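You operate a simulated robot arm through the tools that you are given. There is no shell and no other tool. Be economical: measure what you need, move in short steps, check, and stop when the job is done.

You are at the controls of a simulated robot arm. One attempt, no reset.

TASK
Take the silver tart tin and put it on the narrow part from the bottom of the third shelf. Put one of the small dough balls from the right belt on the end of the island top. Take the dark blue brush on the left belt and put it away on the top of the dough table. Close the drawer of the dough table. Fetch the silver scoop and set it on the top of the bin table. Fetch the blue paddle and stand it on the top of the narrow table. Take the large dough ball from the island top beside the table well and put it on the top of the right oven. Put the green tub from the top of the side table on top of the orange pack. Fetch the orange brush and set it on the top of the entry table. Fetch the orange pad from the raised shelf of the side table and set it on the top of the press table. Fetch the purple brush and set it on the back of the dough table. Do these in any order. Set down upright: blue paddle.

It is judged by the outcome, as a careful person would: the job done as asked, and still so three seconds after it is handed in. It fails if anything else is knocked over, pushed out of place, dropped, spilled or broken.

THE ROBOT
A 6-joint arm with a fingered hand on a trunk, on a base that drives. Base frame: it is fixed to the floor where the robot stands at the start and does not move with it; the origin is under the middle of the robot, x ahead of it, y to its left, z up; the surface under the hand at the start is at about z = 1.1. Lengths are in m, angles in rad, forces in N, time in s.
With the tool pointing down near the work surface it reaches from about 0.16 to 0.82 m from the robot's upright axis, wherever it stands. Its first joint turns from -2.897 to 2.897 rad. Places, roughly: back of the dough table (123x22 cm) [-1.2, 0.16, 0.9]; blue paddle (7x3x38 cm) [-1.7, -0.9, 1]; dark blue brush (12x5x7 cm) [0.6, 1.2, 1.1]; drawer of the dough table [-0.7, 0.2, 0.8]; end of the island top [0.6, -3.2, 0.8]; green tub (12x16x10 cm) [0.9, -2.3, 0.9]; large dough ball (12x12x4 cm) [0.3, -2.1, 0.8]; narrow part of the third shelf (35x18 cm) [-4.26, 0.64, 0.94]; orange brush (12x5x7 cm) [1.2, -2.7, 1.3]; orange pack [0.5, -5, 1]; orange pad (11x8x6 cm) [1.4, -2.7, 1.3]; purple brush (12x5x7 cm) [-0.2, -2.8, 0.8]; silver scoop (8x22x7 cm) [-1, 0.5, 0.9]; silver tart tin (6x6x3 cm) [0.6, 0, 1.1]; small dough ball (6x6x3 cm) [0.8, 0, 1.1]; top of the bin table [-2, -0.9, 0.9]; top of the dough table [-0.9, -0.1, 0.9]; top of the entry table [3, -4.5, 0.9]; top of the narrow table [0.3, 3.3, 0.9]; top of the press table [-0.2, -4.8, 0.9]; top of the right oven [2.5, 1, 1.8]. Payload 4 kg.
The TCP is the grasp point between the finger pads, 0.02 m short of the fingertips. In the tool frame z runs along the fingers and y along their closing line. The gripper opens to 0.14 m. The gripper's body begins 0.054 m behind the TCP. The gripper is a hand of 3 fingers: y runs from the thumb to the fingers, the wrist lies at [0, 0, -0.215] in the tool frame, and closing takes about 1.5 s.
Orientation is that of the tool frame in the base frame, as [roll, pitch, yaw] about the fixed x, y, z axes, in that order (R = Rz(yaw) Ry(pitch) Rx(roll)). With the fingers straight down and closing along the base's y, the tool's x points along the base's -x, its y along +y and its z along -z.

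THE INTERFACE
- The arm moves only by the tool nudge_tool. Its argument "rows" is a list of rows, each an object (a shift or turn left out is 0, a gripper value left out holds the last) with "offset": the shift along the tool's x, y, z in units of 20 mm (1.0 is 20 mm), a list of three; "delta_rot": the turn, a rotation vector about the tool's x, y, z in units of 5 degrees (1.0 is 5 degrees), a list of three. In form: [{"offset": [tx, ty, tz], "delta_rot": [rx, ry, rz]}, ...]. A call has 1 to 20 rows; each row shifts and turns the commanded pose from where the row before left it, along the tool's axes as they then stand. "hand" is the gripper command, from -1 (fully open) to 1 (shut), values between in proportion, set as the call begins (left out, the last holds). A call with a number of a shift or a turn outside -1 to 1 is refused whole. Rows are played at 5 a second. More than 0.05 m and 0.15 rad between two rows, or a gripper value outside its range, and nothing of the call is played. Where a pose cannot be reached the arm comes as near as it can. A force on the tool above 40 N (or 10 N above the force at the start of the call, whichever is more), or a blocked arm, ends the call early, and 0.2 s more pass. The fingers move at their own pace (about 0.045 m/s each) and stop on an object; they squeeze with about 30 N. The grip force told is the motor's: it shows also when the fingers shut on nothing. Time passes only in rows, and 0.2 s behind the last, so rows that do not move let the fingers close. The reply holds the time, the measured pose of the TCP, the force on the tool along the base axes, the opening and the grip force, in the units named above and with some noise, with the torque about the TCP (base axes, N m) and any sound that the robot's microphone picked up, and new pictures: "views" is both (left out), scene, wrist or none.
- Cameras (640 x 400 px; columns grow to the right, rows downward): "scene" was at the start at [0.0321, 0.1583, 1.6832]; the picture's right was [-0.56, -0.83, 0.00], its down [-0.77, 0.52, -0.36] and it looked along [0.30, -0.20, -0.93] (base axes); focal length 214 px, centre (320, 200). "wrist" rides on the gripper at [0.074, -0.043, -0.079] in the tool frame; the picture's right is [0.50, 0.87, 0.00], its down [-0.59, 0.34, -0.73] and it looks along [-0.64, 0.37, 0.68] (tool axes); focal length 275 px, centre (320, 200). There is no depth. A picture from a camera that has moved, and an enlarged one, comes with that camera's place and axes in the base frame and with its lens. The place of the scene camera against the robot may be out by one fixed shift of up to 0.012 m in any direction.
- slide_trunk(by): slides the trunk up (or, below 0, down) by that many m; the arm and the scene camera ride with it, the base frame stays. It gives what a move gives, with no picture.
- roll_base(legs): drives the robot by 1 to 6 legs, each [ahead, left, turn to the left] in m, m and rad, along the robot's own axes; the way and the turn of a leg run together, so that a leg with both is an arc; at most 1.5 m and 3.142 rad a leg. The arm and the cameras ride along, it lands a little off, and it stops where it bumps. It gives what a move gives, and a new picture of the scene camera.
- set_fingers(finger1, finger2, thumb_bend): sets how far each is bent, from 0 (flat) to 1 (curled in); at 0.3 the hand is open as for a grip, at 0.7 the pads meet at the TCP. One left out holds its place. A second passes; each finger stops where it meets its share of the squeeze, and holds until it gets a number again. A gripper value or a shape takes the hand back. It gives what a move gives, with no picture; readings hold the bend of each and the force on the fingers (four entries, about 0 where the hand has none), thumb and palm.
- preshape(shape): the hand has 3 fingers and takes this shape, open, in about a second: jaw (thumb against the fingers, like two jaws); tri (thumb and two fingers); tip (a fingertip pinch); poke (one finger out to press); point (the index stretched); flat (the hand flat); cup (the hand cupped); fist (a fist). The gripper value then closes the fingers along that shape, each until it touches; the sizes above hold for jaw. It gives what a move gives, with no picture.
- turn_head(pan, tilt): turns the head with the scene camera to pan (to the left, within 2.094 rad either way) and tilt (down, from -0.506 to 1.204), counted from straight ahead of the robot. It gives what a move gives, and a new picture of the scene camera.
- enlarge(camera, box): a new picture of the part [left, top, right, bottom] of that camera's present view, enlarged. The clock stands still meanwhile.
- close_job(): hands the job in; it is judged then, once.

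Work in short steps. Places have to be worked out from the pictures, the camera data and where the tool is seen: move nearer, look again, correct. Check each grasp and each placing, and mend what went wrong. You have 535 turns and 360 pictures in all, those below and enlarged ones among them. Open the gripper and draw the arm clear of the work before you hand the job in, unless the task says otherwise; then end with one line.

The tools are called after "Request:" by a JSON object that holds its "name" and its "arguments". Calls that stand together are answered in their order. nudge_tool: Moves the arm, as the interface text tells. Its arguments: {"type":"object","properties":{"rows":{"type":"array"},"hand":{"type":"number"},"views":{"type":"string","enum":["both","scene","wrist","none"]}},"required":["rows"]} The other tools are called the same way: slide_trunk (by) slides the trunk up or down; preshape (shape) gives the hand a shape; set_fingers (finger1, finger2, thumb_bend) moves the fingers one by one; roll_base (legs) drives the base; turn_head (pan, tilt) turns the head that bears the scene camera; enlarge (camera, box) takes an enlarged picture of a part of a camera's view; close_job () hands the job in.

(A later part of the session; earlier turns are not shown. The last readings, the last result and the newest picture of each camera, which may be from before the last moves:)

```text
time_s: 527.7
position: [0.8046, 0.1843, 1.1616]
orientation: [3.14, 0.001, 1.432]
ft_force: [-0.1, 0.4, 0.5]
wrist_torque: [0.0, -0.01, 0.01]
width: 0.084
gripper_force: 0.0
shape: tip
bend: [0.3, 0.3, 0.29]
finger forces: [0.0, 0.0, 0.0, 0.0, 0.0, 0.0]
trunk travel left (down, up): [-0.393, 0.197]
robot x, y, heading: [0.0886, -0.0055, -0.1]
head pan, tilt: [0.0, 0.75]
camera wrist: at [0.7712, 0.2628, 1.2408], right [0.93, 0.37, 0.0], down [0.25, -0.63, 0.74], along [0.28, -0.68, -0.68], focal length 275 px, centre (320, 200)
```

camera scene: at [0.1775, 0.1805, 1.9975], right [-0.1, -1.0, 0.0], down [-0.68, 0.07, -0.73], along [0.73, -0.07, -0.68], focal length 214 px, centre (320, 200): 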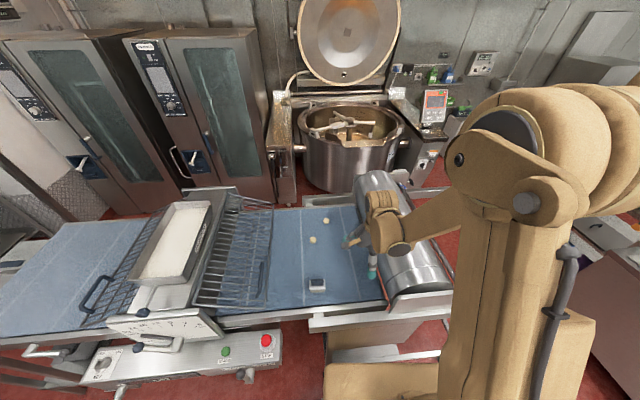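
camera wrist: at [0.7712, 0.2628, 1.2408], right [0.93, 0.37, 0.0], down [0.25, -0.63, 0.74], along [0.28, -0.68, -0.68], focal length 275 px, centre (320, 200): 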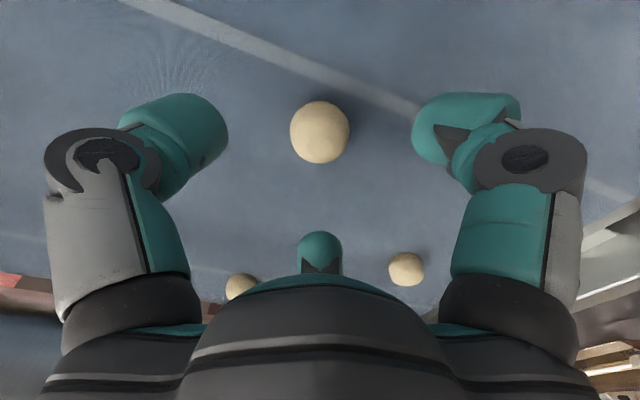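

Centred. I lower to TCP z≈1.129 and close gradually.

Request:
{"name": "nudge_tool", "arguments": {"hand": 0.3, "rows": [{"offset": [0.05, 0, 0.8]}, {"offset": [0.05, 0, 0.8]}, {}], "views": "none"}}

Request:
{"name": "nudge_tool", "arguments": {"hand": 0.62, "rows": [{}, {}, {}, {}], "views": "wrist"}}

```text
time_s: 528.5
position: [0.806, 0.1865, 1.1303]
orientation: [3.141, 0.002, 1.431]
ft_force: [-0.1, 0.4, 0.6]
wrist_torque: [0.0, 0.01, -0.04]
width: 0.0495
gripper_force: 0.1
shape: tip
bend: [0.4, 0.4, 0.4]
finger forces: [0.0, 0.0, 0.0, 0.0, 0.0, 0.0]
trunk travel left (down, up): [-0.393, 0.197]
robot x, y, heading: [0.0873, -0.0025, -0.099]
head pan, tilt: [0.0, 0.75]
```

```text
time_s: 529.5
position: [0.8055, 0.1865, 1.1319]
orientation: [3.141, 0.002, 1.431]
ft_force: [0.7, -0.8, 0.1]
wrist_torque: [-0.02, 0.01, 0.04]
width: 0.0264
gripper_force: 29.8
shape: tip
bend: [0.95, 0.49, 0.49]
finger forces: [24.6, 25.1, 0.1, 0.0, 25.0, 0.1]
trunk travel left (down, up): [-0.393, 0.197]
robot x, y, heading: [0.0884, 0.0016, -0.099]
head pan, tilt: [0.0, 0.75]
camera wrist: at [0.7724, 0.2647, 1.209], right [0.93, 0.37, 0.0], down [0.25, -0.63, 0.74], along [0.28, -0.68, -0.68], focal length 275 px, centre (320, 200)
```

wrist: 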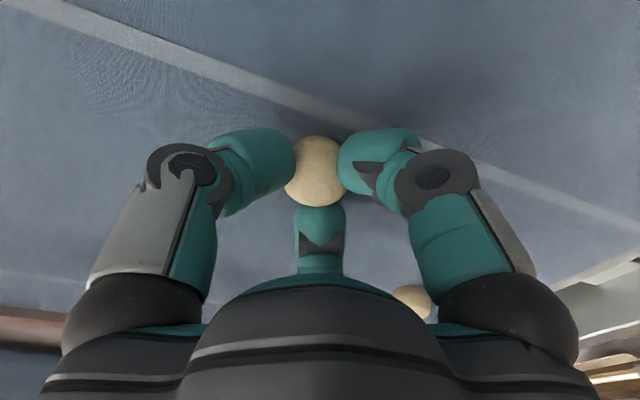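

The ball is held evenly by three fingertips (25 N each). I lift with the trunk.

Request:
{"name": "slide_trunk", "arguments": {"by": 0.19}}

Request:
{"name": "nudge_tool", "arguments": {"rows": [{"offset": [0, -1, -0.5]}, {"offset": [0, -1, -0.5]}, {"offset": [0, -1, -0.5]}, {"offset": [-0.5, -1, 0]}, {"offset": [-0.5, -1, 0]}, {"offset": [-0.5, -1, 0]}, {"offset": [-0.5, -1, 0]}, {"offset": [-0.5, -1, 0]}, {"offset": [-0.5, -1, 0]}, {"offset": [-0.5, -1, 0]}, {"offset": [-0.5, -1, 0]}, {"offset": [-0.5, -1, 0]}, {"offset": [-0.5, -1, 0]}], "views": "wrist"}}

```text
time_s: 531.6
position: [0.8054, 0.1876, 1.3204]
orientation: [3.14, 0.001, 1.432]
ft_force: [0.7, 0.6, -0.1]
wrist_torque: [-0.01, -0.01, 0.01]
width: 0.0262
gripper_force: 30.2
shape: tip
bend: [0.95, 0.49, 0.49]
finger forces: [24.6, 25.0, 0.0, 0.0, 25.1, 0.0]
trunk travel left (down, up): [-0.583, 0.007]
robot x, y, heading: [0.0922, -0.0007, -0.099]
head pan, tilt: [0.0, 0.75]
```

```text
time_s: 534.4
position: [0.5313, 0.1242, 1.3511]
orientation: [3.138, 0.0, 1.43]
ft_force: [-0.6, -0.6, -0.7]
wrist_torque: [0.01, -0.05, 0.0]
width: 0.0266
gripper_force: 30.6
shape: tip
bend: [0.95, 0.49, 0.49]
finger forces: [24.6, 25.1, 0.1, 0.1, 24.7, 0.0]
trunk travel left (down, up): [-0.583, 0.007]
robot x, y, heading: [0.087, -0.0026, -0.093]
head pan, tilt: [0.0, 0.75]
camera wrist: at [0.4993, 0.2011, 1.4295], right [0.93, 0.38, 0.0], down [0.25, -0.63, 0.74], along [0.28, -0.68, -0.68], focal length 275 px, centre (320, 200)
```

wrist: 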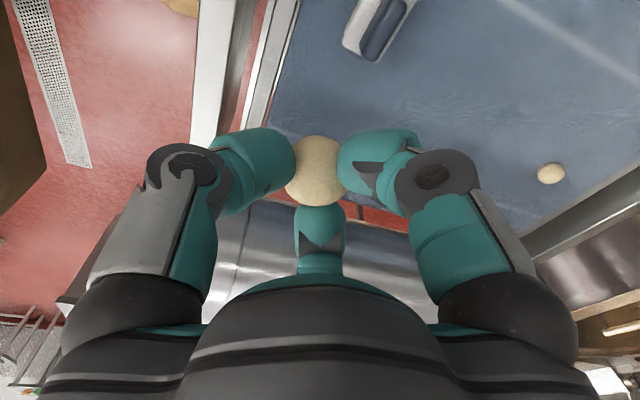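

Held. I back off, turn south and drive down the west side of the island.

Request:
{"name": "roll_base", "arguments": {"legs": [[-0.2, 0, 0], [0, 0, -1.475], [0.97, 0, 0], [0.5, -0.45, 0], [0.5, -0.25, 0], [1.45, 0, 0]]}}

Request:
{"name": "turn_head", "arguments": {"pan": 0.3, "tilt": 0.5}}

```text
time_s: 557.3
position: [-0.5759, -3.8747, 1.3501]
orientation: [3.14, 0.002, -0.028]
ft_force: [-0.7, -0.4, -1.2]
wrist_torque: [0.0, -0.03, 0.02]
width: 0.0261
gripper_force: 30.0
shape: tip
bend: [0.95, 0.49, 0.49]
finger forces: [25.2, 25.1, 0.0, 0.0, 24.1, 0.1]
trunk travel left (down, up): [-0.583, 0.007]
robot x, y, heading: [-0.7537, -3.4435, -1.556]
head pan, tilt: [0.0, 0.75]
camera scene: at [-0.554, -3.5079, 1.9975], right [-1.0, -0.01, 0.0], down [-0.01, 0.68, -0.73], along [0.01, -0.73, -0.68], focal length 214 px, centre (320, 200)
```

scene: 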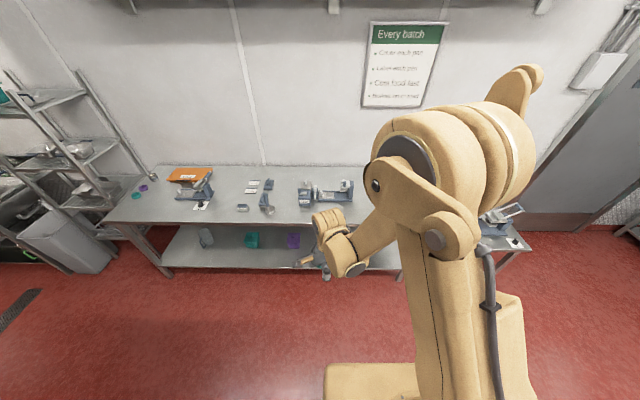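

```text
time_s: 558.1
position: [-0.5749, -3.8738, 1.3515]
orientation: [3.14, 0.003, -0.028]
ft_force: [-0.2, 0.2, -0.3]
wrist_torque: [-0.03, -0.01, -0.02]
width: 0.0262
gripper_force: 29.9
shape: tip
bend: [0.95, 0.49, 0.49]
finger forces: [25.2, 25.1, 0.0, 0.0, 24.1, 0.0]
trunk travel left (down, up): [-0.583, 0.007]
robot x, y, heading: [-0.7487, -3.4469, -1.558]
head pan, tilt: [0.3, 0.499]
camera scene: at [-0.5272, -3.5114, 2.0194], right [-0.95, -0.31, 0.0], down [-0.15, 0.46, -0.88], along [0.27, -0.83, -0.48], focal length 214 px, centre (320, 200)
```

scene: 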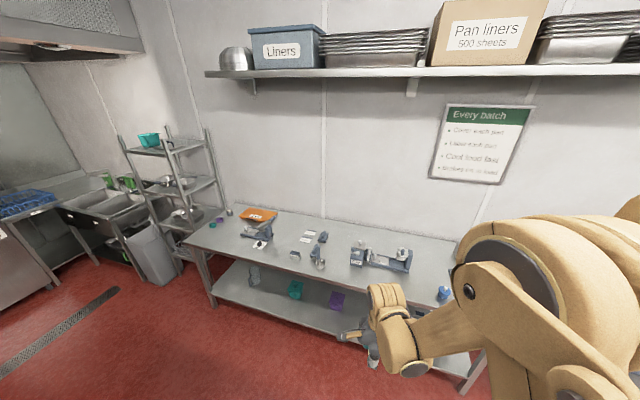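

The press table is ahead, with the orange pack at about (0.49, -4.87). I turn east, move along the south side of the island and face it from the south at x≈0.55.

Request:
{"name": "roll_base", "arguments": {"legs": [[0, 0, 1.556], [0, -0.4, 0], [1.3, 0, 0], [0, 0, 1.57]]}}

Request:
{"name": "turn_head", "arguments": {"pan": 0, "tilt": 0.6}}

```text
time_s: 574.4
position: [0.3618, -3.3584, 1.3502]
orientation: [3.14, 0.002, -3.118]
ft_force: [0.1, -0.5, -1.3]
wrist_torque: [0.02, -0.01, 0.01]
width: 0.026
gripper_force: 30.1
shape: tip
bend: [0.95, 0.49, 0.5]
finger forces: [26.4, 24.9, 0.0, 0.1, 22.9, 0.0]
trunk travel left (down, up): [-0.583, 0.007]
robot x, y, heading: [0.5607, -3.7722, 1.634]
head pan, tilt: [0.3, 0.499]
camera scene: at [0.3427, -3.723, 2.0195], right [0.93, 0.36, 0.0], down [0.17, -0.45, -0.88], along [-0.31, 0.82, -0.48], focal length 214 px, centre (320, 200)
```

scene: 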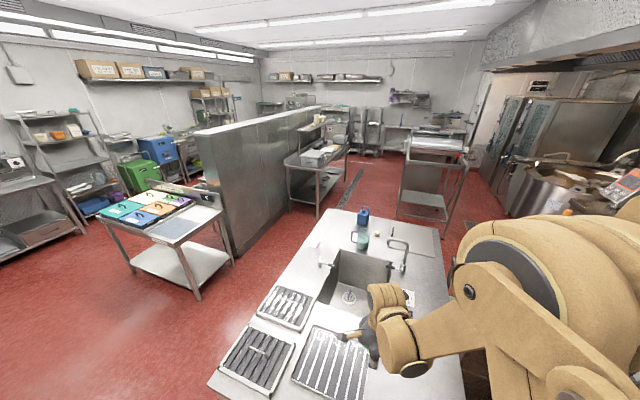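

```text
time_s: 575.2
position: [0.3619, -3.3574, 1.3507]
orientation: [3.141, 0.002, -3.118]
ft_force: [-0.1, 0.4, -0.3]
wrist_torque: [0.0, -0.04, -0.02]
width: 0.026
gripper_force: 30.6
shape: tip
bend: [0.95, 0.49, 0.5]
finger forces: [26.4, 25.0, 0.0, 0.1, 22.9, 0.2]
trunk travel left (down, up): [-0.583, 0.007]
robot x, y, heading: [0.5568, -3.7715, 1.635]
head pan, tilt: [0.0, 0.6]
camera scene: at [0.3693, -3.7197, 2.0104], right [1.0, 0.07, 0.0], down [0.04, -0.56, -0.83], along [-0.06, 0.82, -0.56], focal length 214 px, centre (320, 200)
```

scene: 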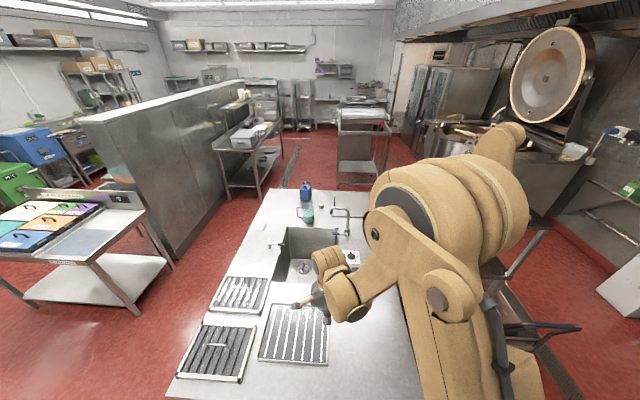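

The free end of the island top lies around (0.5, -3.2). I move the ball there and lower the trunk.

Request:
{"name": "nudge_tool", "arguments": {"rows": [{"offset": [-0.8, 0.8, 0]}, {"offset": [-0.8, 0.8, 0]}, {"offset": [-0.8, 0.8, 0]}, {"offset": [-0.8, 0.8, 0]}, {"offset": [-0.8, 0.8, 0]}, {"offset": [-0.8, 0.8, 0]}, {"offset": [-0.8, 0.8, 0]}, {"offset": [-0.8, 0.8, 0]}, {"offset": [-0.8, 0.8, 0]}, {"offset": [-0.6, 0.8, 0]}], "views": "none"}}

Request:
{"name": "slide_trunk", "arguments": {"by": -0.38}}

Request:
{"name": "nudge_tool", "arguments": {"rows": [{}], "views": "both"}}

```text
time_s: 577.4
position: [0.5147, -3.1938, 1.3513]
orientation: [3.141, 0.001, -3.116]
ft_force: [0.4, -0.4, 0.7]
wrist_torque: [-0.04, 0.0, 0.0]
width: 0.0257
gripper_force: 30.1
shape: tip
bend: [0.95, 0.49, 0.5]
finger forces: [26.2, 24.8, 0.1, 0.0, 22.7, 0.0]
trunk travel left (down, up): [-0.583, 0.007]
robot x, y, heading: [0.5582, -3.7765, 1.636]
head pan, tilt: [0.0, 0.6]
```

```text
time_s: 581.1
position: [0.5133, -3.1952, 0.971]
orientation: [3.14, 0.002, -3.116]
ft_force: [0.4, -0.8, -0.3]
wrist_torque: [0.02, -0.04, -0.02]
width: 0.0258
gripper_force: 29.4
shape: tip
bend: [0.95, 0.49, 0.5]
finger forces: [26.1, 24.8, 0.1, 0.0, 22.7, 0.0]
trunk travel left (down, up): [-0.203, 0.387]
robot x, y, heading: [0.5566, -3.778, 1.633]
head pan, tilt: [0.0, 0.6]
```

```text
time_s: 581.5
position: [0.5137, -3.1943, 0.9719]
orientation: [3.14, 0.002, -3.117]
ft_force: [0.4, 0.8, 0.1]
wrist_torque: [0.02, 0.01, 0.02]
width: 0.0259
gripper_force: 29.8
shape: tip
bend: [0.95, 0.49, 0.5]
finger forces: [26.1, 24.9, 0.0, 0.0, 22.8, 0.0]
trunk travel left (down, up): [-0.203, 0.387]
robot x, y, heading: [0.5575, -3.776, 1.641]
head pan, tilt: [0.0, 0.6]
camera scene: at [0.3696, -3.7197, 1.6304], right [1.0, 0.07, 0.0], down [0.04, -0.56, -0.82], along [-0.05, 0.82, -0.57], focal length 214 px, centre (320, 200)
camera wrist: at [0.4408, -3.2415, 1.0505], right [-0.52, 0.85, 0.0], down [0.58, 0.35, 0.74], along [0.63, 0.38, -0.68], focal length 275 px, centre (320, 200)
```

scene: 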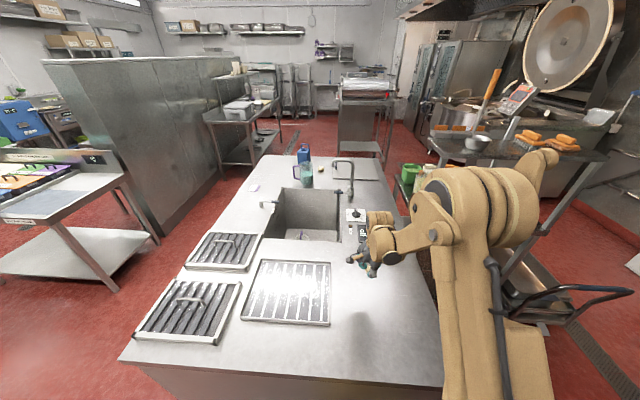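
wrist: 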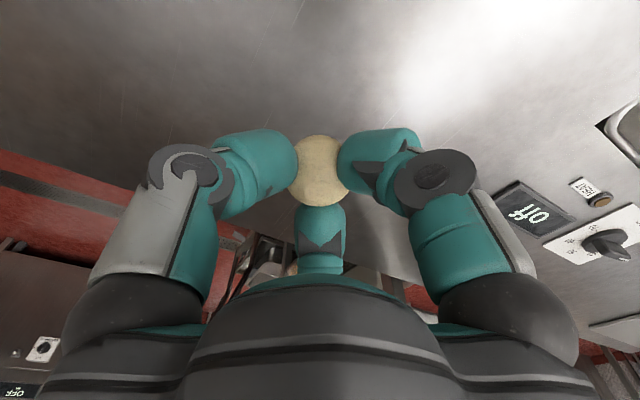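

Free steel below. I lower to contact and release.

Request:
{"name": "slide_trunk", "arguments": {"by": -0.115}}

Request:
{"name": "nudge_tool", "arguments": {"rows": [{"offset": [0, 0, 0.2]}, {"offset": [0, 0, 0.2]}, {"offset": [0, 0, 0.2]}, {"offset": [0, 0, 0.2]}], "views": "none"}}

```text
time_s: 583.0
position: [0.5135, -3.1953, 0.8563]
orientation: [3.14, 0.001, -3.118]
ft_force: [0.1, -0.4, -0.6]
wrist_torque: [0.01, 0.0, -0.01]
width: 0.0259
gripper_force: 30.3
shape: tip
bend: [0.95, 0.49, 0.5]
finger forces: [26.3, 24.8, 0.0, 0.0, 22.7, 0.1]
trunk travel left (down, up): [-0.088, 0.502]
robot x, y, heading: [0.5579, -3.7745, 1.636]
head pan, tilt: [0.0, 0.6]
```

```text
time_s: 584.0
position: [0.5138, -3.196, 0.8416]
orientation: [3.141, 0.002, -3.118]
ft_force: [-0.2, 0.5, -0.9]
wrist_torque: [0.04, -0.03, 0.04]
width: 0.026
gripper_force: 30.4
shape: tip
bend: [0.95, 0.49, 0.5]
finger forces: [26.0, 24.7, 0.0, 0.0, 22.8, 0.0]
trunk travel left (down, up): [-0.088, 0.502]
robot x, y, heading: [0.5589, -3.7765, 1.638]
head pan, tilt: [0.0, 0.6]
```

Request:
{"name": "nudge_tool", "arguments": {"rows": [{"offset": [0, 0, 0.15]}, {"offset": [0, 0, 0.15]}, {"offset": [0, 0, 0.15]}, {"offset": [0, 0, 0.15]}, {"offset": [0, 0, 0.15]}], "views": "wrist"}}

```text
time_s: 585.2
position: [0.5144, -3.1966, 0.8274]
orientation: [3.136, 0.001, -3.118]
ft_force: [-1.8, 8.6, 33.8]
wrist_torque: [0.11, 0.02, -0.03]
width: 0.0269
gripper_force: 30.0
shape: tip
bend: [0.96, 0.99, 0.5]
finger forces: [37.0, 35.2, 0.1, 0.0, 33.8, 0.1]
trunk travel left (down, up): [-0.088, 0.502]
robot x, y, heading: [0.5618, -3.774, 1.635]
head pan, tilt: [0.0, 0.6]
camera wrist: at [0.4405, -3.2431, 0.906], right [-0.52, 0.85, 0.0], down [0.58, 0.35, 0.74], along [0.63, 0.39, -0.68], focal length 275 px, centre (320, 200)
```

wrist: 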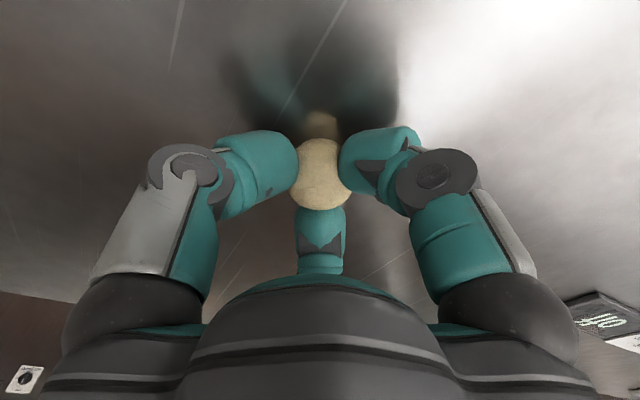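

Contact. I ease up, open gradually and rise.

Request:
{"name": "nudge_tool", "arguments": {"hand": 0.35, "rows": [{"offset": [0, 0, -0.1]}, {}, {}, {}], "views": "none"}}

Request:
{"name": "nudge_tool", "arguments": {"hand": -0.4, "rows": [{}, {}, {}, {"offset": [0, 0, -0.5]}, {"offset": [0, 0, -1]}, {"offset": [0, 0, -1]}, {"offset": [0, 0, -1]}], "views": "wrist"}}

```text
time_s: 586.2
position: [0.5144, -3.196, 0.8266]
orientation: [3.141, 0.002, -3.117]
ft_force: [0.0, 0.7, 0.6]
wrist_torque: [0.0, -0.04, 0.01]
width: 0.0453
gripper_force: 0.1
shape: tip
bend: [0.42, 0.42, 0.41]
finger forces: [0.0, 0.1, 0.0, 0.0, 0.0, 0.0]
trunk travel left (down, up): [-0.088, 0.502]
robot x, y, heading: [0.557, -3.7743, 1.636]
head pan, tilt: [0.0, 0.6]
```

```text
time_s: 587.8
position: [0.5142, -3.1954, 0.8978]
orientation: [3.14, 0.002, -3.117]
ft_force: [0.7, -0.3, -0.2]
wrist_torque: [0.03, -0.01, -0.05]
width: 0.0974
gripper_force: 0.1
shape: tip
bend: [0.27, 0.27, 0.25]
finger forces: [0.0, 0.1, 0.0, 0.1, 0.1, 0.1]
trunk travel left (down, up): [-0.088, 0.502]
robot x, y, heading: [0.5588, -3.7772, 1.639]
head pan, tilt: [0.0, 0.6]
camera wrist: at [0.4406, -3.2413, 0.9773], right [-0.52, 0.85, 0.0], down [0.58, 0.35, 0.74], along [0.63, 0.38, -0.68], focal length 275 px, centre (320, 200)
```

wrist: 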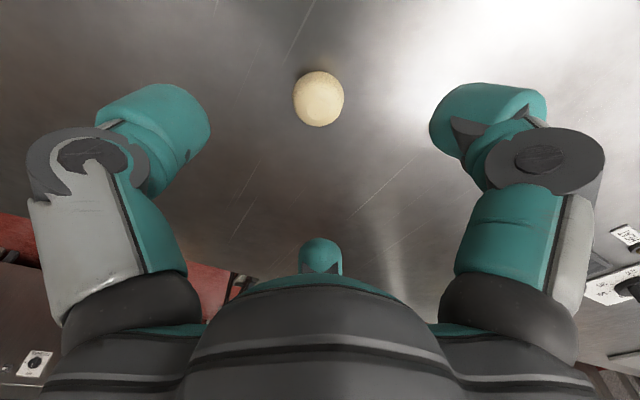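

The dough ball rests on the island end. I raise and look toward the side table on the right.

Request:
{"name": "slide_trunk", "arguments": {"by": 0.4}}

Request:
{"name": "turn_head", "arguments": {"pan": -0.9, "tilt": 0.55}}

```text
time_s: 591.6
position: [0.5137, -3.1944, 1.2992]
orientation: [3.139, 0.003, -3.116]
ft_force: [0.0, 0.4, 0.1]
wrist_torque: [0.0, 0.0, 0.02]
width: 0.0975
gripper_force: 0.1
shape: tip
bend: [0.27, 0.27, 0.25]
finger forces: [0.0, 0.1, 0.0, 0.1, 0.0, 0.0]
trunk travel left (down, up): [-0.488, 0.102]
robot x, y, heading: [0.5595, -3.7768, 1.64]
head pan, tilt: [0.0, 0.6]
```

```text
time_s: 592.8
position: [0.5152, -3.1942, 1.2981]
orientation: [3.14, 0.002, -3.118]
ft_force: [-0.1, -0.7, 0.3]
wrist_torque: [-0.04, -0.01, 0.0]
width: 0.0977
gripper_force: 0.0
shape: tip
bend: [0.27, 0.27, 0.25]
finger forces: [0.1, 0.0, 0.1, 0.1, 0.0, 0.0]
trunk travel left (down, up): [-0.488, 0.102]
robot x, y, heading: [0.5606, -3.7788, 1.643]
head pan, tilt: [-0.901, 0.55]
camera scene: at [0.4419, -3.7474, 1.9199], right [0.67, -0.74, 0.0], down [-0.39, -0.35, -0.85], along [0.63, 0.57, -0.52], focal length 214 px, centre (320, 200)
```

scene: 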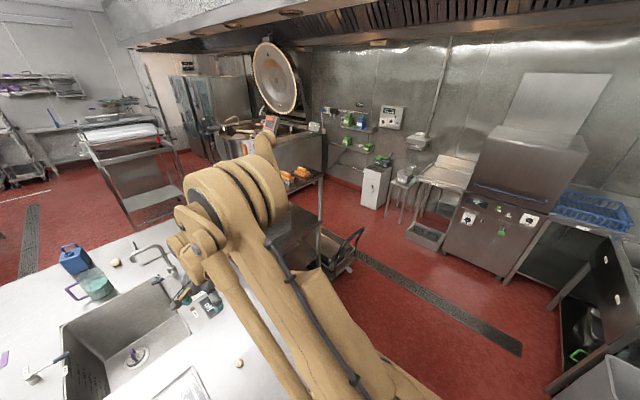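

The dough ball is seen on the island end. The side table is behind the arm; I retract and strafe right for a clear view.

Request:
{"name": "nudge_tool", "arguments": {"hand": -1, "rows": [{"offset": [0, -1, -0.5]}, {"offset": [0, -1, -0.5]}, {"offset": [0, -1, -0.5]}, {"offset": [0, -1, -0.5]}, {"offset": [0, -1, -0.5]}, {"offset": [0, -1, -0.5]}, {"offset": [0, -1, -0.5]}], "views": "none"}}

Request:
{"name": "roll_base", "arguments": {"legs": [[0, -0.65, -0.07]]}}

Request:
{"name": "turn_head", "arguments": {"pan": 0.0, "tilt": 0.6}}

```text
time_s: 594.4
position: [0.5169, -3.3349, 1.3691]
orientation: [3.139, 0.001, -3.116]
ft_force: [-0.4, 0.2, -0.4]
wrist_torque: [0.06, 0.01, 0.03]
width: 0.1398
gripper_force: 0.1
shape: tip
bend: [0.3, 0.3, 0.3]
finger forces: [0.0, 0.0, 0.1, 0.0, 0.0, 0.0]
trunk travel left (down, up): [-0.488, 0.102]
robot x, y, heading: [0.5595, -3.7747, 1.637]
head pan, tilt: [-0.901, 0.55]
```

```text
time_s: 598.1
position: [1.2057, -3.3028, 1.3672]
orientation: [3.138, 0.001, 3.122]
ft_force: [-0.2, -0.7, -0.4]
wrist_torque: [-0.01, 0.01, 0.0]
width: 0.1396
gripper_force: 0.1
shape: tip
bend: [0.3, 0.3, 0.3]
finger forces: [0.1, 0.1, 0.0, 0.1, 0.1, 0.0]
trunk travel left (down, up): [-0.488, 0.102]
robot x, y, heading: [1.2258, -3.7469, 1.594]
head pan, tilt: [-0.901, 0.55]
camera scene: at [1.1129, -3.7126, 1.92], right [0.64, -0.77, 0.0], down [-0.4, -0.33, -0.85], along [0.66, 0.54, -0.52], focal length 214 px, centre (320, 200)
```

scene: 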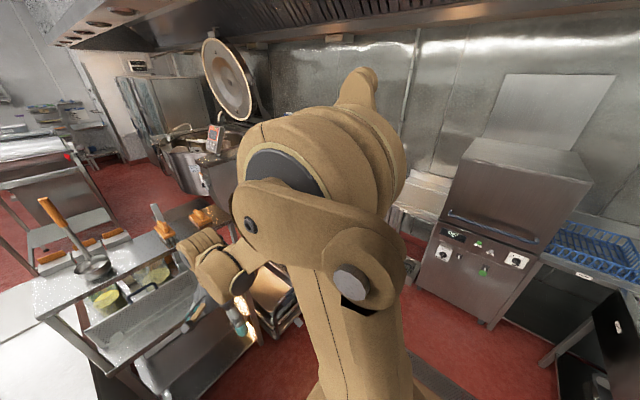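

```text
time_s: 599.3
position: [1.2048, -3.3015, 1.3695]
orientation: [3.14, 0.002, 3.122]
ft_force: [0.5, -0.2, -1.3]
wrist_torque: [0.01, 0.02, 0.0]
width: 0.1398
gripper_force: 0.0
shape: tip
bend: [0.3, 0.3, 0.3]
finger forces: [0.0, 0.0, 0.0, 0.0, 0.0, 0.0]
trunk travel left (down, up): [-0.488, 0.102]
robot x, y, heading: [1.2273, -3.7465, 1.592]
head pan, tilt: [0.0, 0.6]
camera scene: at [1.0412, -3.6816, 1.9154], right [1.0, 0.02, 0.0], down [0.01, -0.56, -0.82], along [-0.02, 0.82, -0.57], focal length 214 px, centre (320, 200)
```

scene: 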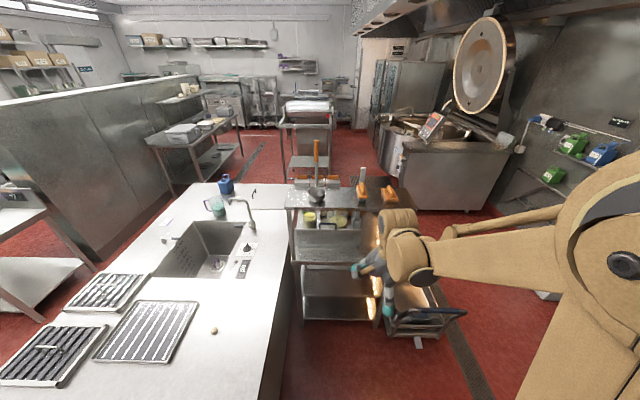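

I enlarge the side table area.

Request:
{"name": "enlarge", "arguments": {"camera": "scene", "box": [270, 130, 430, 260]}}

```text
3.08 times, centred on (350, 195) of scene
camera zoom: at [1.0412, -3.6816, 1.9154], right [1.0, 0.02, 0.0], down [0.01, -0.56, -0.82], along [-0.02, 0.82, -0.57], focal length 660 px, centre (228, 215)
```

zoom: 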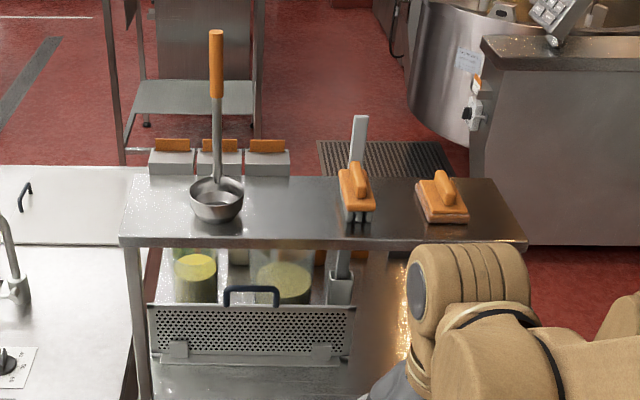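

The raised shelf (z≈1.3) carries the orange brush at (1.226, -2.78) and the orange pad at (1.367, -2.79). I take the pad first: raise, turn the hand to close along x, and drive nearer.

Request:
{"name": "slide_trunk", "arguments": {"by": 0.095}}

Request:
{"name": "nudge_tool", "arguments": {"rows": [{"delta_rot": [0, 0, -1]}, {"delta_rot": [0, 0, -1]}, {"delta_rot": [0, 0, -1]}, {"delta_rot": [0, 0, -1]}, {"delta_rot": [0, 0, -1]}, {"delta_rot": [0, 0, -1]}, {"delta_rot": [0, 0, -1]}, {"delta_rot": [0, 0, -1]}, {"delta_rot": [0, 0, -1]}, {"delta_rot": [0, 0, -1]}, {"delta_rot": [0, 0, -1]}, {"delta_rot": [0, 0, -1]}, {"delta_rot": [0, 0, -1]}, {"delta_rot": [0, 0, -1]}, {"delta_rot": [0, 0, -1]}, {"delta_rot": [0, 0, -1]}, {"delta_rot": [0, 0, -1]}, {"delta_rot": [0, 0, -1]}], "views": "none"}}

Request:
{"name": "roll_base", "arguments": {"legs": [[0.32, -0.14, 0]]}}

Request:
{"name": "nudge_tool", "arguments": {"rows": [{}], "views": "wrist"}}

```text
time_s: 600.6
position: [1.204, -3.3023, 1.4633]
orientation: [3.138, 0.001, 3.122]
ft_force: [0.4, -0.2, -0.7]
wrist_torque: [0.01, 0.01, 0.02]
width: 0.1399
gripper_force: 0.1
shape: tip
bend: [0.3, 0.3, 0.3]
finger forces: [0.0, 0.0, 0.0, 0.0, 0.1, 0.0]
trunk travel left (down, up): [-0.583, 0.007]
robot x, y, heading: [1.2256, -3.7458, 1.593]
head pan, tilt: [0.0, 0.6]
```

```text
time_s: 604.4
position: [1.2047, -3.3038, 1.4634]
orientation: [-3.139, 0.001, -1.589]
ft_force: [0.0, 0.9, -0.2]
wrist_torque: [0.01, 0.03, 0.04]
width: 0.14
gripper_force: 0.1
shape: tip
bend: [0.3, 0.3, 0.3]
finger forces: [0.0, 0.0, 0.1, 0.0, 0.1, 0.0]
trunk travel left (down, up): [-0.583, 0.007]
robot x, y, heading: [1.2282, -3.7459, 1.591]
head pan, tilt: [0.0, 0.6]
```

```text
time_s: 606.6
position: [1.3375, -2.9841, 1.4634]
orientation: [-3.141, 0.0, -1.59]
ft_force: [-0.4, 0.0, 0.8]
wrist_torque: [-0.01, -0.02, 0.0]
width: 0.1397
gripper_force: 0.1
shape: tip
bend: [0.3, 0.3, 0.3]
finger forces: [0.0, 0.0, 0.0, 0.0, 0.1, 0.0]
trunk travel left (down, up): [-0.583, 0.007]
robot x, y, heading: [1.3614, -3.4271, 1.591]
head pan, tilt: [0.0, 0.6]
camera scene: at [1.174, -3.3622, 2.0104], right [1.0, 0.02, 0.0], down [0.01, -0.57, -0.82], along [-0.02, 0.82, -0.57], focal length 214 px, centre (320, 200)
```

scene: 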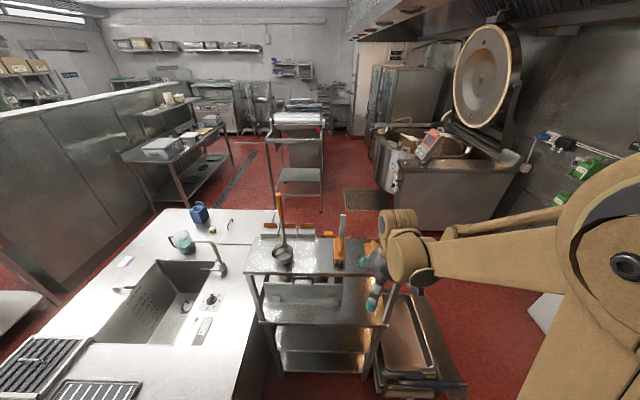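

```text
time_s: 607.0
position: [1.3365, -2.9843, 1.4627]
orientation: [-3.14, 0.005, -1.591]
ft_force: [-0.5, 0.8, -0.8]
wrist_torque: [-0.01, -0.05, -0.01]
width: 0.1399
gripper_force: 0.0
shape: tip
bend: [0.3, 0.3, 0.3]
finger forces: [0.0, 0.1, 0.0, 0.0, 0.1, 0.1]
trunk travel left (down, up): [-0.583, 0.007]
robot x, y, heading: [1.3613, -3.4265, 1.596]
head pan, tilt: [0.0, 0.6]
camera wrist: at [1.3776, -3.0616, 1.5424], right [-0.87, -0.48, 0.0], down [-0.33, 0.59, 0.74], along [-0.35, 0.64, -0.68], focal length 275 px, centre (320, 200)
```

wrist: 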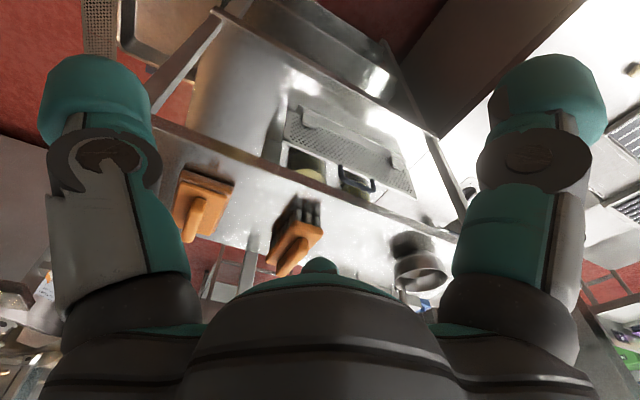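

Pad at about (1.38, -2.79). I move above it and look.

Request:
{"name": "nudge_tool", "arguments": {"hand": -0.5, "rows": [{"offset": [-0.97, -0.225, 0]}, {"offset": [-0.97, -0.225, 0]}, {"offset": [-0.97, -0.225, 0]}, {"offset": [-0.97, -0.225, 0]}, {"offset": [-0.97, -0.225, 0]}, {"offset": [-0.97, -0.225, 0]}, {"offset": [-0.97, -0.225, 0]}, {"offset": [-0.97, -0.225, 0]}, {"offset": [-0.97, -0.225, 0]}, {"offset": [-0.97, -0.225, 0]}], "views": "wrist"}}

```text
time_s: 609.2
position: [1.3854, -2.79, 1.4634]
orientation: [-3.141, 0.001, -1.591]
ft_force: [0.2, -0.1, -0.6]
wrist_torque: [0.0, -0.01, -0.02]
width: 0.1052
gripper_force: 0.0
shape: tip
bend: [0.25, 0.25, 0.23]
finger forces: [0.0, 0.1, 0.0, 0.0, 0.0, 0.0]
trunk travel left (down, up): [-0.583, 0.007]
robot x, y, heading: [1.359, -3.428, 1.592]
head pan, tilt: [0.0, 0.6]
camera wrist: at [1.4262, -2.8664, 1.5424], right [-0.88, -0.48, 0.0], down [-0.33, 0.59, 0.73], along [-0.35, 0.64, -0.68], focal length 275 px, centre (320, 200)
```

wrist: 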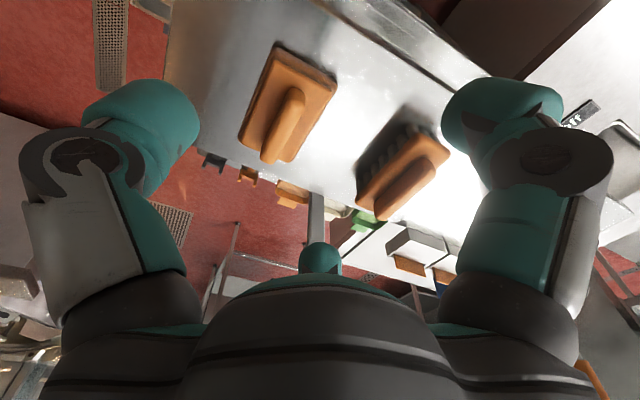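

Pad centre (1.397, -2.75). I shift and descend.

Request:
{"name": "nudge_tool", "arguments": {"hand": -0.7, "rows": [{"offset": [-1, -0.28, 0.5]}, {"offset": [-1, -0.28, 0.5]}, {"offset": [0, 0, 1]}, {"offset": [0, 0, 1]}, {"offset": [0, 0, 1]}, {"offset": [0, 0, 1]}], "views": "wrist"}}

```text
time_s: 610.6
position: [1.4001, -2.7488, 1.3637]
orientation: [-3.14, 0.0, -1.589]
ft_force: [-0.3, -0.1, 0.6]
wrist_torque: [0.0, 0.03, 0.03]
width: 0.1188
gripper_force: 0.1
shape: tip
bend: [0.24, 0.24, 0.22]
finger forces: [0.1, 0.0, 0.0, 0.0, 0.0, 0.0]
trunk travel left (down, up): [-0.583, 0.007]
robot x, y, heading: [1.357, -3.4234, 1.593]
head pan, tilt: [0.0, 0.6]
camera wrist: at [1.4397, -2.8265, 1.4429], right [-0.87, -0.48, 0.0], down [-0.33, 0.59, 0.74], along [-0.36, 0.64, -0.68], focal length 275 px, centre (320, 200)
```

wrist: 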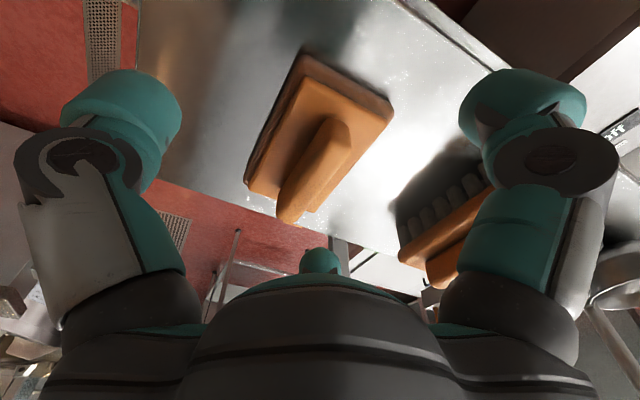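

Request:
{"name": "nudge_tool", "arguments": {"rows": [{"offset": [0.2, 0, 0.6]}, {"offset": [0, 0, 0.6]}, {"offset": [0, 0, 0.5]}], "views": "none"}}

Request:
{"name": "nudge_tool", "arguments": {"hand": 1, "rows": [{}, {}, {}, {}, {}, {}], "views": "wrist"}}

```text
time_s: 611.4
position: [1.3971, -2.7541, 1.3303]
orientation: [-3.14, 0.0, -1.59]
ft_force: [-1.0, 0.2, 0.8]
wrist_torque: [0.02, 0.0, -0.01]
width: 0.1191
gripper_force: 0.1
shape: tip
bend: [0.24, 0.24, 0.22]
finger forces: [0.0, 0.1, 0.0, 0.0, 0.0, 0.0]
trunk travel left (down, up): [-0.583, 0.007]
robot x, y, heading: [1.3598, -3.429, 1.593]
head pan, tilt: [0.0, 0.6]
```

```text
time_s: 612.8
position: [1.3966, -2.7544, 1.3295]
orientation: [-3.141, 0.002, -1.588]
ft_force: [0.0, 1.1, 0.5]
wrist_torque: [-0.03, -0.02, 0.02]
width: 0.0239
gripper_force: 21.4
shape: tip
bend: [0.67, 0.99, 0.49]
finger forces: [18.7, 11.1, 0.0, 0.0, 26.6, 0.0]
trunk travel left (down, up): [-0.583, 0.007]
robot x, y, heading: [1.3631, -3.4261, 1.59]
head pan, tilt: [0.0, 0.6]
camera wrist: at [1.4377, -2.8303, 1.4074], right [-0.87, -0.48, 0.0], down [-0.33, 0.59, 0.74], along [-0.35, 0.64, -0.68], focal length 275 px, centre (320, 200)
```

wrist: 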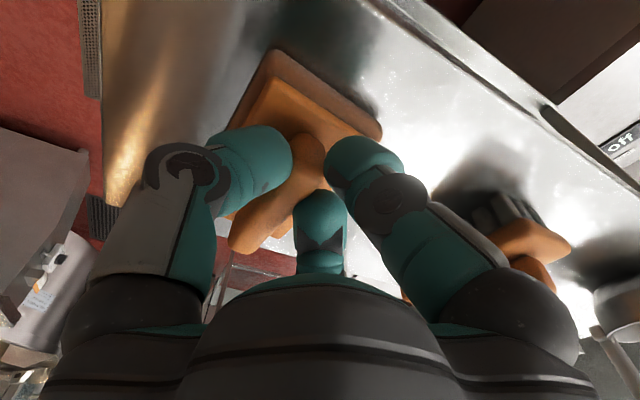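

The fingers took the pad's raised handle (width 0.024). I lift a little and check that it holds.

Request:
{"name": "nudge_tool", "arguments": {"rows": [{"offset": [0, 0, -0.5]}, {"offset": [0, 0, -0.7]}, {"offset": [0, 0, -0.8]}, {"offset": [0, 0, -0.8]}, {}], "views": "wrist"}}

```text
time_s: 614.0
position: [1.3973, -2.7539, 1.3845]
orientation: [-3.139, 0.001, -1.589]
ft_force: [0.5, 1.2, -0.1]
wrist_torque: [-0.03, -0.02, -0.05]
width: 0.0058
gripper_force: 30.5
shape: tip
bend: [0.72, 0.75, 0.51]
finger forces: [23.5, 39.6, 0.0, 0.1, 37.1, 0.0]
trunk travel left (down, up): [-0.583, 0.007]
robot x, y, heading: [1.3605, -3.4272, 1.592]
head pan, tilt: [0.0, 0.6]
camera wrist: at [1.4381, -2.8304, 1.4646], right [-0.87, -0.48, 0.0], down [-0.33, 0.59, 0.74], along [-0.36, 0.64, -0.68], focal length 275 px, centre (320, 200)
```

wrist: 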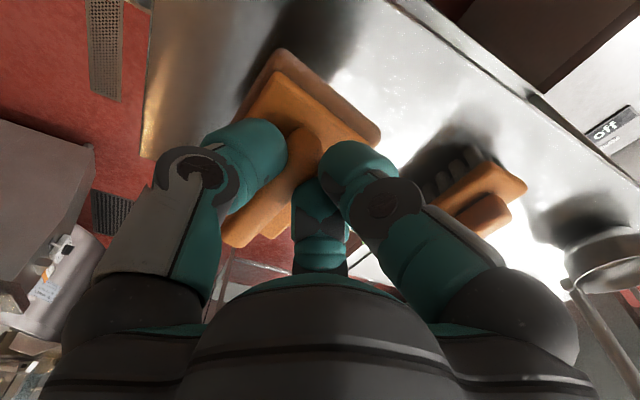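

It lifts along with the hand. I raise further and re-check.

Request:
{"name": "nudge_tool", "arguments": {"rows": [{"offset": [0, 0, -0.8]}, {"offset": [0, 0, -0.8]}, {"offset": [0, 0, -0.8]}, {"offset": [0, 0, -0.8]}, {"offset": [0.8, 0, 0]}, {"offset": [0.8, 0, 0]}, {"offset": [0.8, 0, 0]}, {"offset": [0.8, 0, 0]}, {"offset": [0.8, 0, 0]}, {"offset": [0.8, 0, 0]}, {"offset": [0.8, 0, 0]}, {"offset": [0.8, 0, 0]}], "views": "both"}}

```text
time_s: 616.6
position: [1.3939, -2.8838, 1.4504]
orientation: [-3.14, 0.002, -1.588]
ft_force: [0.1, -0.3, -0.7]
wrist_torque: [-0.01, -0.01, 0.02]
width: 0.006
gripper_force: 30.2
shape: tip
bend: [0.72, 0.75, 0.51]
finger forces: [23.7, 39.8, 0.0, 0.1, 37.1, 0.1]
trunk travel left (down, up): [-0.583, 0.007]
robot x, y, heading: [1.3581, -3.4266, 1.597]
head pan, tilt: [0.0, 0.6]
camera scene: at [1.1739, -3.3631, 2.0104], right [1.0, 0.02, 0.0], down [0.01, -0.56, -0.83], along [-0.02, 0.82, -0.56], focal length 214 px, centre (320, 200)
camera wrist: at [1.4343, -2.9598, 1.5278], right [-0.87, -0.48, 0.0], down [-0.33, 0.59, 0.74], along [-0.35, 0.64, -0.68], focal length 275 px, centre (320, 200)
```

scene: 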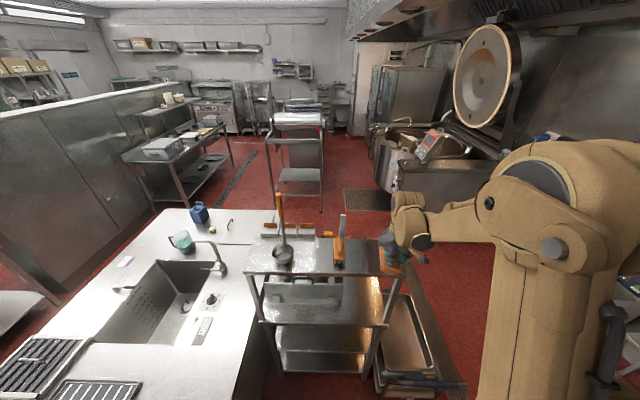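
wrist: 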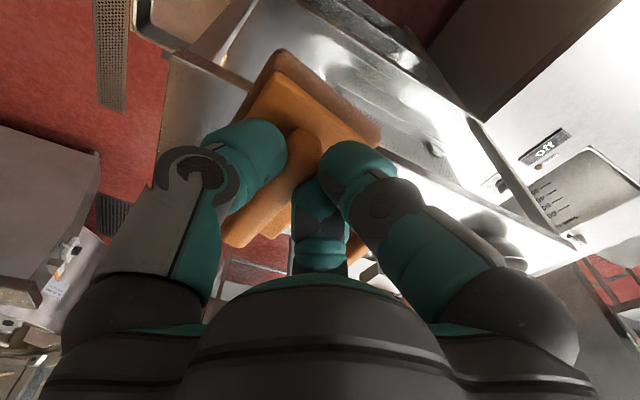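

The pad is secure. I back off, move west, turn to face the press table.

Request:
{"name": "roll_base", "arguments": {"legs": [[-0.45, 0, 0], [0, 0.8, 0], [0, 0, 3.12], [0, -0.36, 0]]}}

Request:
{"name": "turn_head", "arguments": {"pan": 0, "tilt": 0.75}}

```text
time_s: 632.5
position: [0.1429, -4.4177, 1.4481]
orientation: [-3.139, 0.002, 1.505]
ft_force: [0.1, 0.4, -0.6]
wrist_torque: [0.04, -0.01, 0.01]
width: 0.0059
gripper_force: 29.9
shape: tip
bend: [0.72, 0.75, 0.51]
finger forces: [0.1, 42.8, 0.0, 0.1, 36.6, 0.1]
trunk travel left (down, up): [-0.583, 0.007]
robot x, y, heading: [0.2016, -3.8776, -1.596]
head pan, tilt: [0.0, 0.6]
camera scene: at [0.3974, -3.9515, 2.0104], right [-1.0, 0.03, 0.0], down [0.01, 0.56, -0.82], along [-0.02, -0.82, -0.57], focal length 214 px, centre (320, 200)
```

scene: 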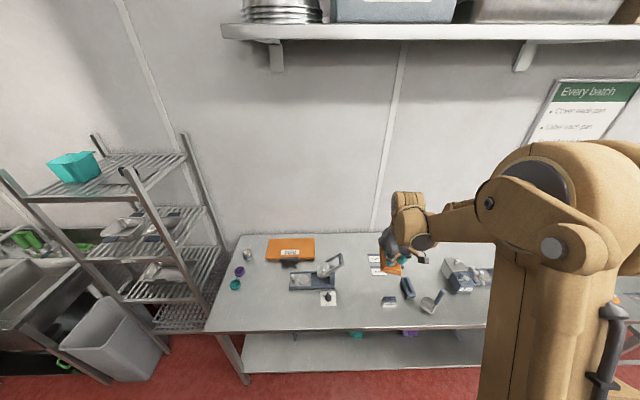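

```text
time_s: 633.2
position: [0.1431, -4.4192, 1.4484]
orientation: [-3.141, 0.001, 1.505]
ft_force: [0.1, -0.1, -0.4]
wrist_torque: [0.05, -0.04, -0.01]
width: 0.0059
gripper_force: 30.0
shape: tip
bend: [0.72, 0.75, 0.51]
finger forces: [0.0, 42.7, 0.0, 0.0, 36.6, 0.1]
trunk travel left (down, up): [-0.583, 0.007]
robot x, y, heading: [0.2028, -3.8743, -1.595]
head pan, tilt: [0.0, 0.75]
camera scene: at [0.3972, -3.946, 1.9976], right [-1.0, 0.03, 0.0], down [0.02, 0.68, -0.73], along [-0.02, -0.73, -0.68], focal length 214 px, centre (320, 200)
```

scene: 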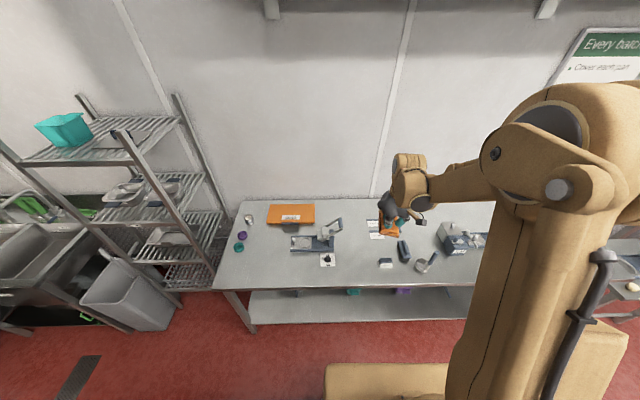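

The pad's target, free space at about (0.17, -4.70), lies between the press and the labels. I drive 0.2 m ahead and lower the trunk.

Request:
{"name": "roll_base", "arguments": {"legs": [[0.2, 0, 0.02]]}}

Request:
{"name": "slide_trunk", "arguments": {"by": -0.38}}

Request:
{"name": "nudge_tool", "arguments": {"rows": [{"offset": [-1, 0, 0]}, {"offset": [-1, 0, 0]}, {"offset": [-1, 0, 0]}, {"offset": [-1, 0, 0]}], "views": "both"}}

```text
time_s: 634.8
position: [0.1531, -4.621, 1.4467]
orientation: [-3.14, 0.002, 1.526]
ft_force: [-0.3, -0.1, -1.5]
wrist_torque: [0.03, -0.01, 0.0]
width: 0.0059
gripper_force: 30.3
shape: tip
bend: [0.72, 0.75, 0.51]
finger forces: [0.0, 42.7, 0.0, 0.0, 36.6, 0.1]
trunk travel left (down, up): [-0.583, 0.007]
robot x, y, heading: [0.2036, -4.0809, -1.574]
head pan, tilt: [0.0, 0.75]
camera scene: at [0.3964, -4.1431, 1.9975], right [-1.0, 0.0, 0.0], down [0.0, 0.68, -0.73], along [0.0, -0.73, -0.68], focal length 214 px, centre (320, 200)
```

scene: 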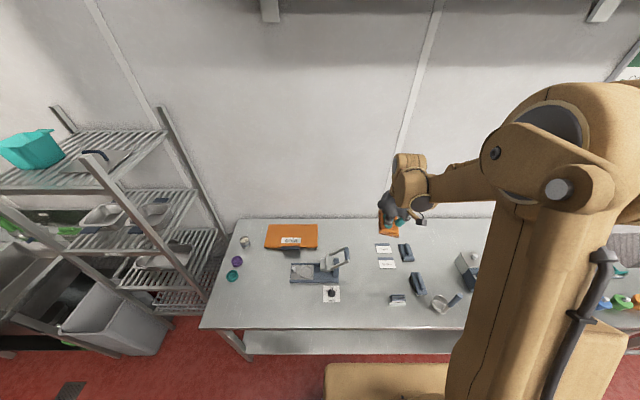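

```text
time_s: 638.4
position: [0.1539, -4.6206, 1.0689]
orientation: [-3.139, 0.001, 1.527]
ft_force: [-0.4, 0.1, 0.1]
wrist_torque: [0.01, -0.02, 0.0]
width: 0.0057
gripper_force: 30.0
shape: tip
bend: [0.72, 0.75, 0.51]
finger forces: [0.1, 42.7, 0.0, 0.0, 36.5, 0.0]
trunk travel left (down, up): [-0.203, 0.387]
robot x, y, heading: [0.1978, -4.081, -1.576]
head pan, tilt: [0.0, 0.75]
```

```text
time_s: 639.4
position: [0.15, -4.7015, 1.0707]
orientation: [-3.139, 0.002, 1.527]
ft_force: [-0.1, -0.1, -0.1]
wrist_torque: [0.04, -0.01, 0.0]
width: 0.0057
gripper_force: 30.1
shape: tip
bend: [0.72, 0.75, 0.51]
finger forces: [0.0, 42.7, 0.0, 0.0, 36.6, 0.0]
trunk travel left (down, up): [-0.203, 0.387]
robot x, y, heading: [0.1996, -4.0787, -1.574]
head pan, tilt: [0.0, 0.75]
camera scene: at [0.3964, -4.1429, 1.6175], right [-1.0, 0.0, 0.0], down [0.0, 0.68, -0.73], along [0.0, -0.73, -0.68], focal length 214 px, centre (320, 200)
camera wrist: at [0.1097, -4.6264, 1.1488], right [0.89, 0.46, 0.0], down [0.31, -0.6, 0.74], along [0.34, -0.65, -0.68], focal length 275 px, centre (320, 200)
```

scene: 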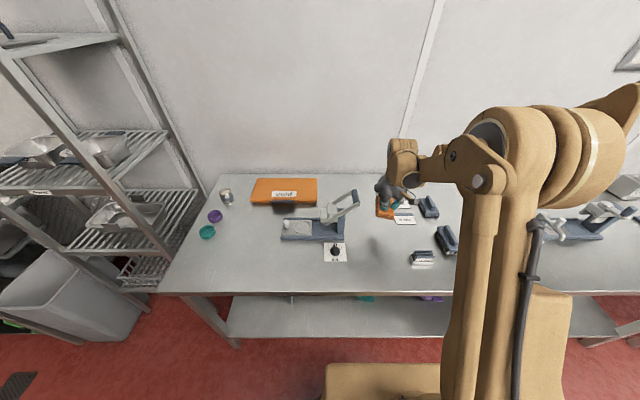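
wrist: 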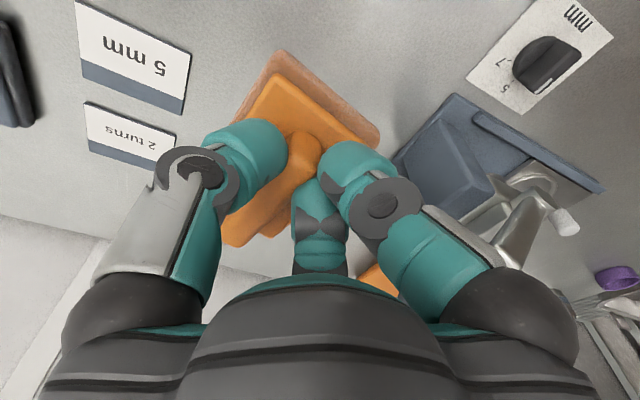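

The space beneath is free. I lower to contact.

Request:
{"name": "nudge_tool", "arguments": {"rows": [{"offset": [0, 0, 1]}, {"offset": [0, 0, 1]}, {"offset": [0, 0, 1]}, {"offset": [0, 0, 1]}, {"offset": [0, 0, 1]}, {"offset": [0, 0, 0.5]}, {"offset": [0, 0, 0.3]}, {"offset": [0, 0, 0.3]}, {"offset": [0, 0, 0.3]}, {"offset": [0, 0, 0.3]}, {"offset": [0, 0, 0.3]}], "views": "wrist"}}

```text
time_s: 641.6
position: [0.1524, -4.6987, 0.9414]
orientation: [-3.141, 0.005, 1.532]
ft_force: [3.9, -0.9, 30.2]
wrist_torque: [0.0, 0.68, 0.11]
width: 0.0064
gripper_force: 29.8
shape: tip
bend: [0.72, 0.74, 0.51]
finger forces: [26.2, 54.9, 0.0, 0.0, 50.6, 0.0]
trunk travel left (down, up): [-0.203, 0.387]
robot x, y, heading: [0.2039, -4.0746, -1.576]
head pan, tilt: [0.0, 0.75]
stopped in row 10: the force on the tool passed its limit at 52 N (the readings are from after the stop); the commanded pose is now the measured one
camera wrist: at [0.1124, -4.6247, 1.0193], right [0.89, 0.47, 0.0], down [0.32, -0.6, 0.74], along [0.34, -0.65, -0.68], focal length 275 px, centre (320, 200)
```

wrist: 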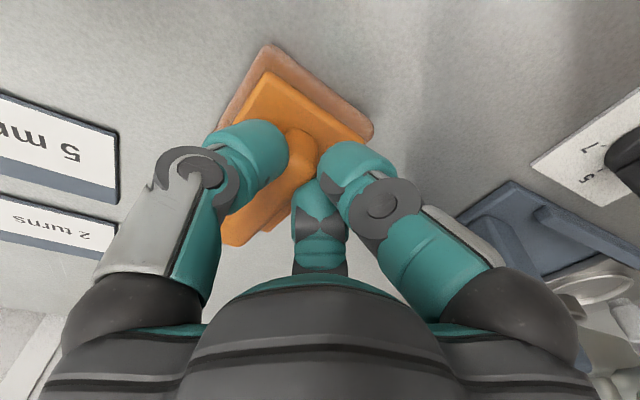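

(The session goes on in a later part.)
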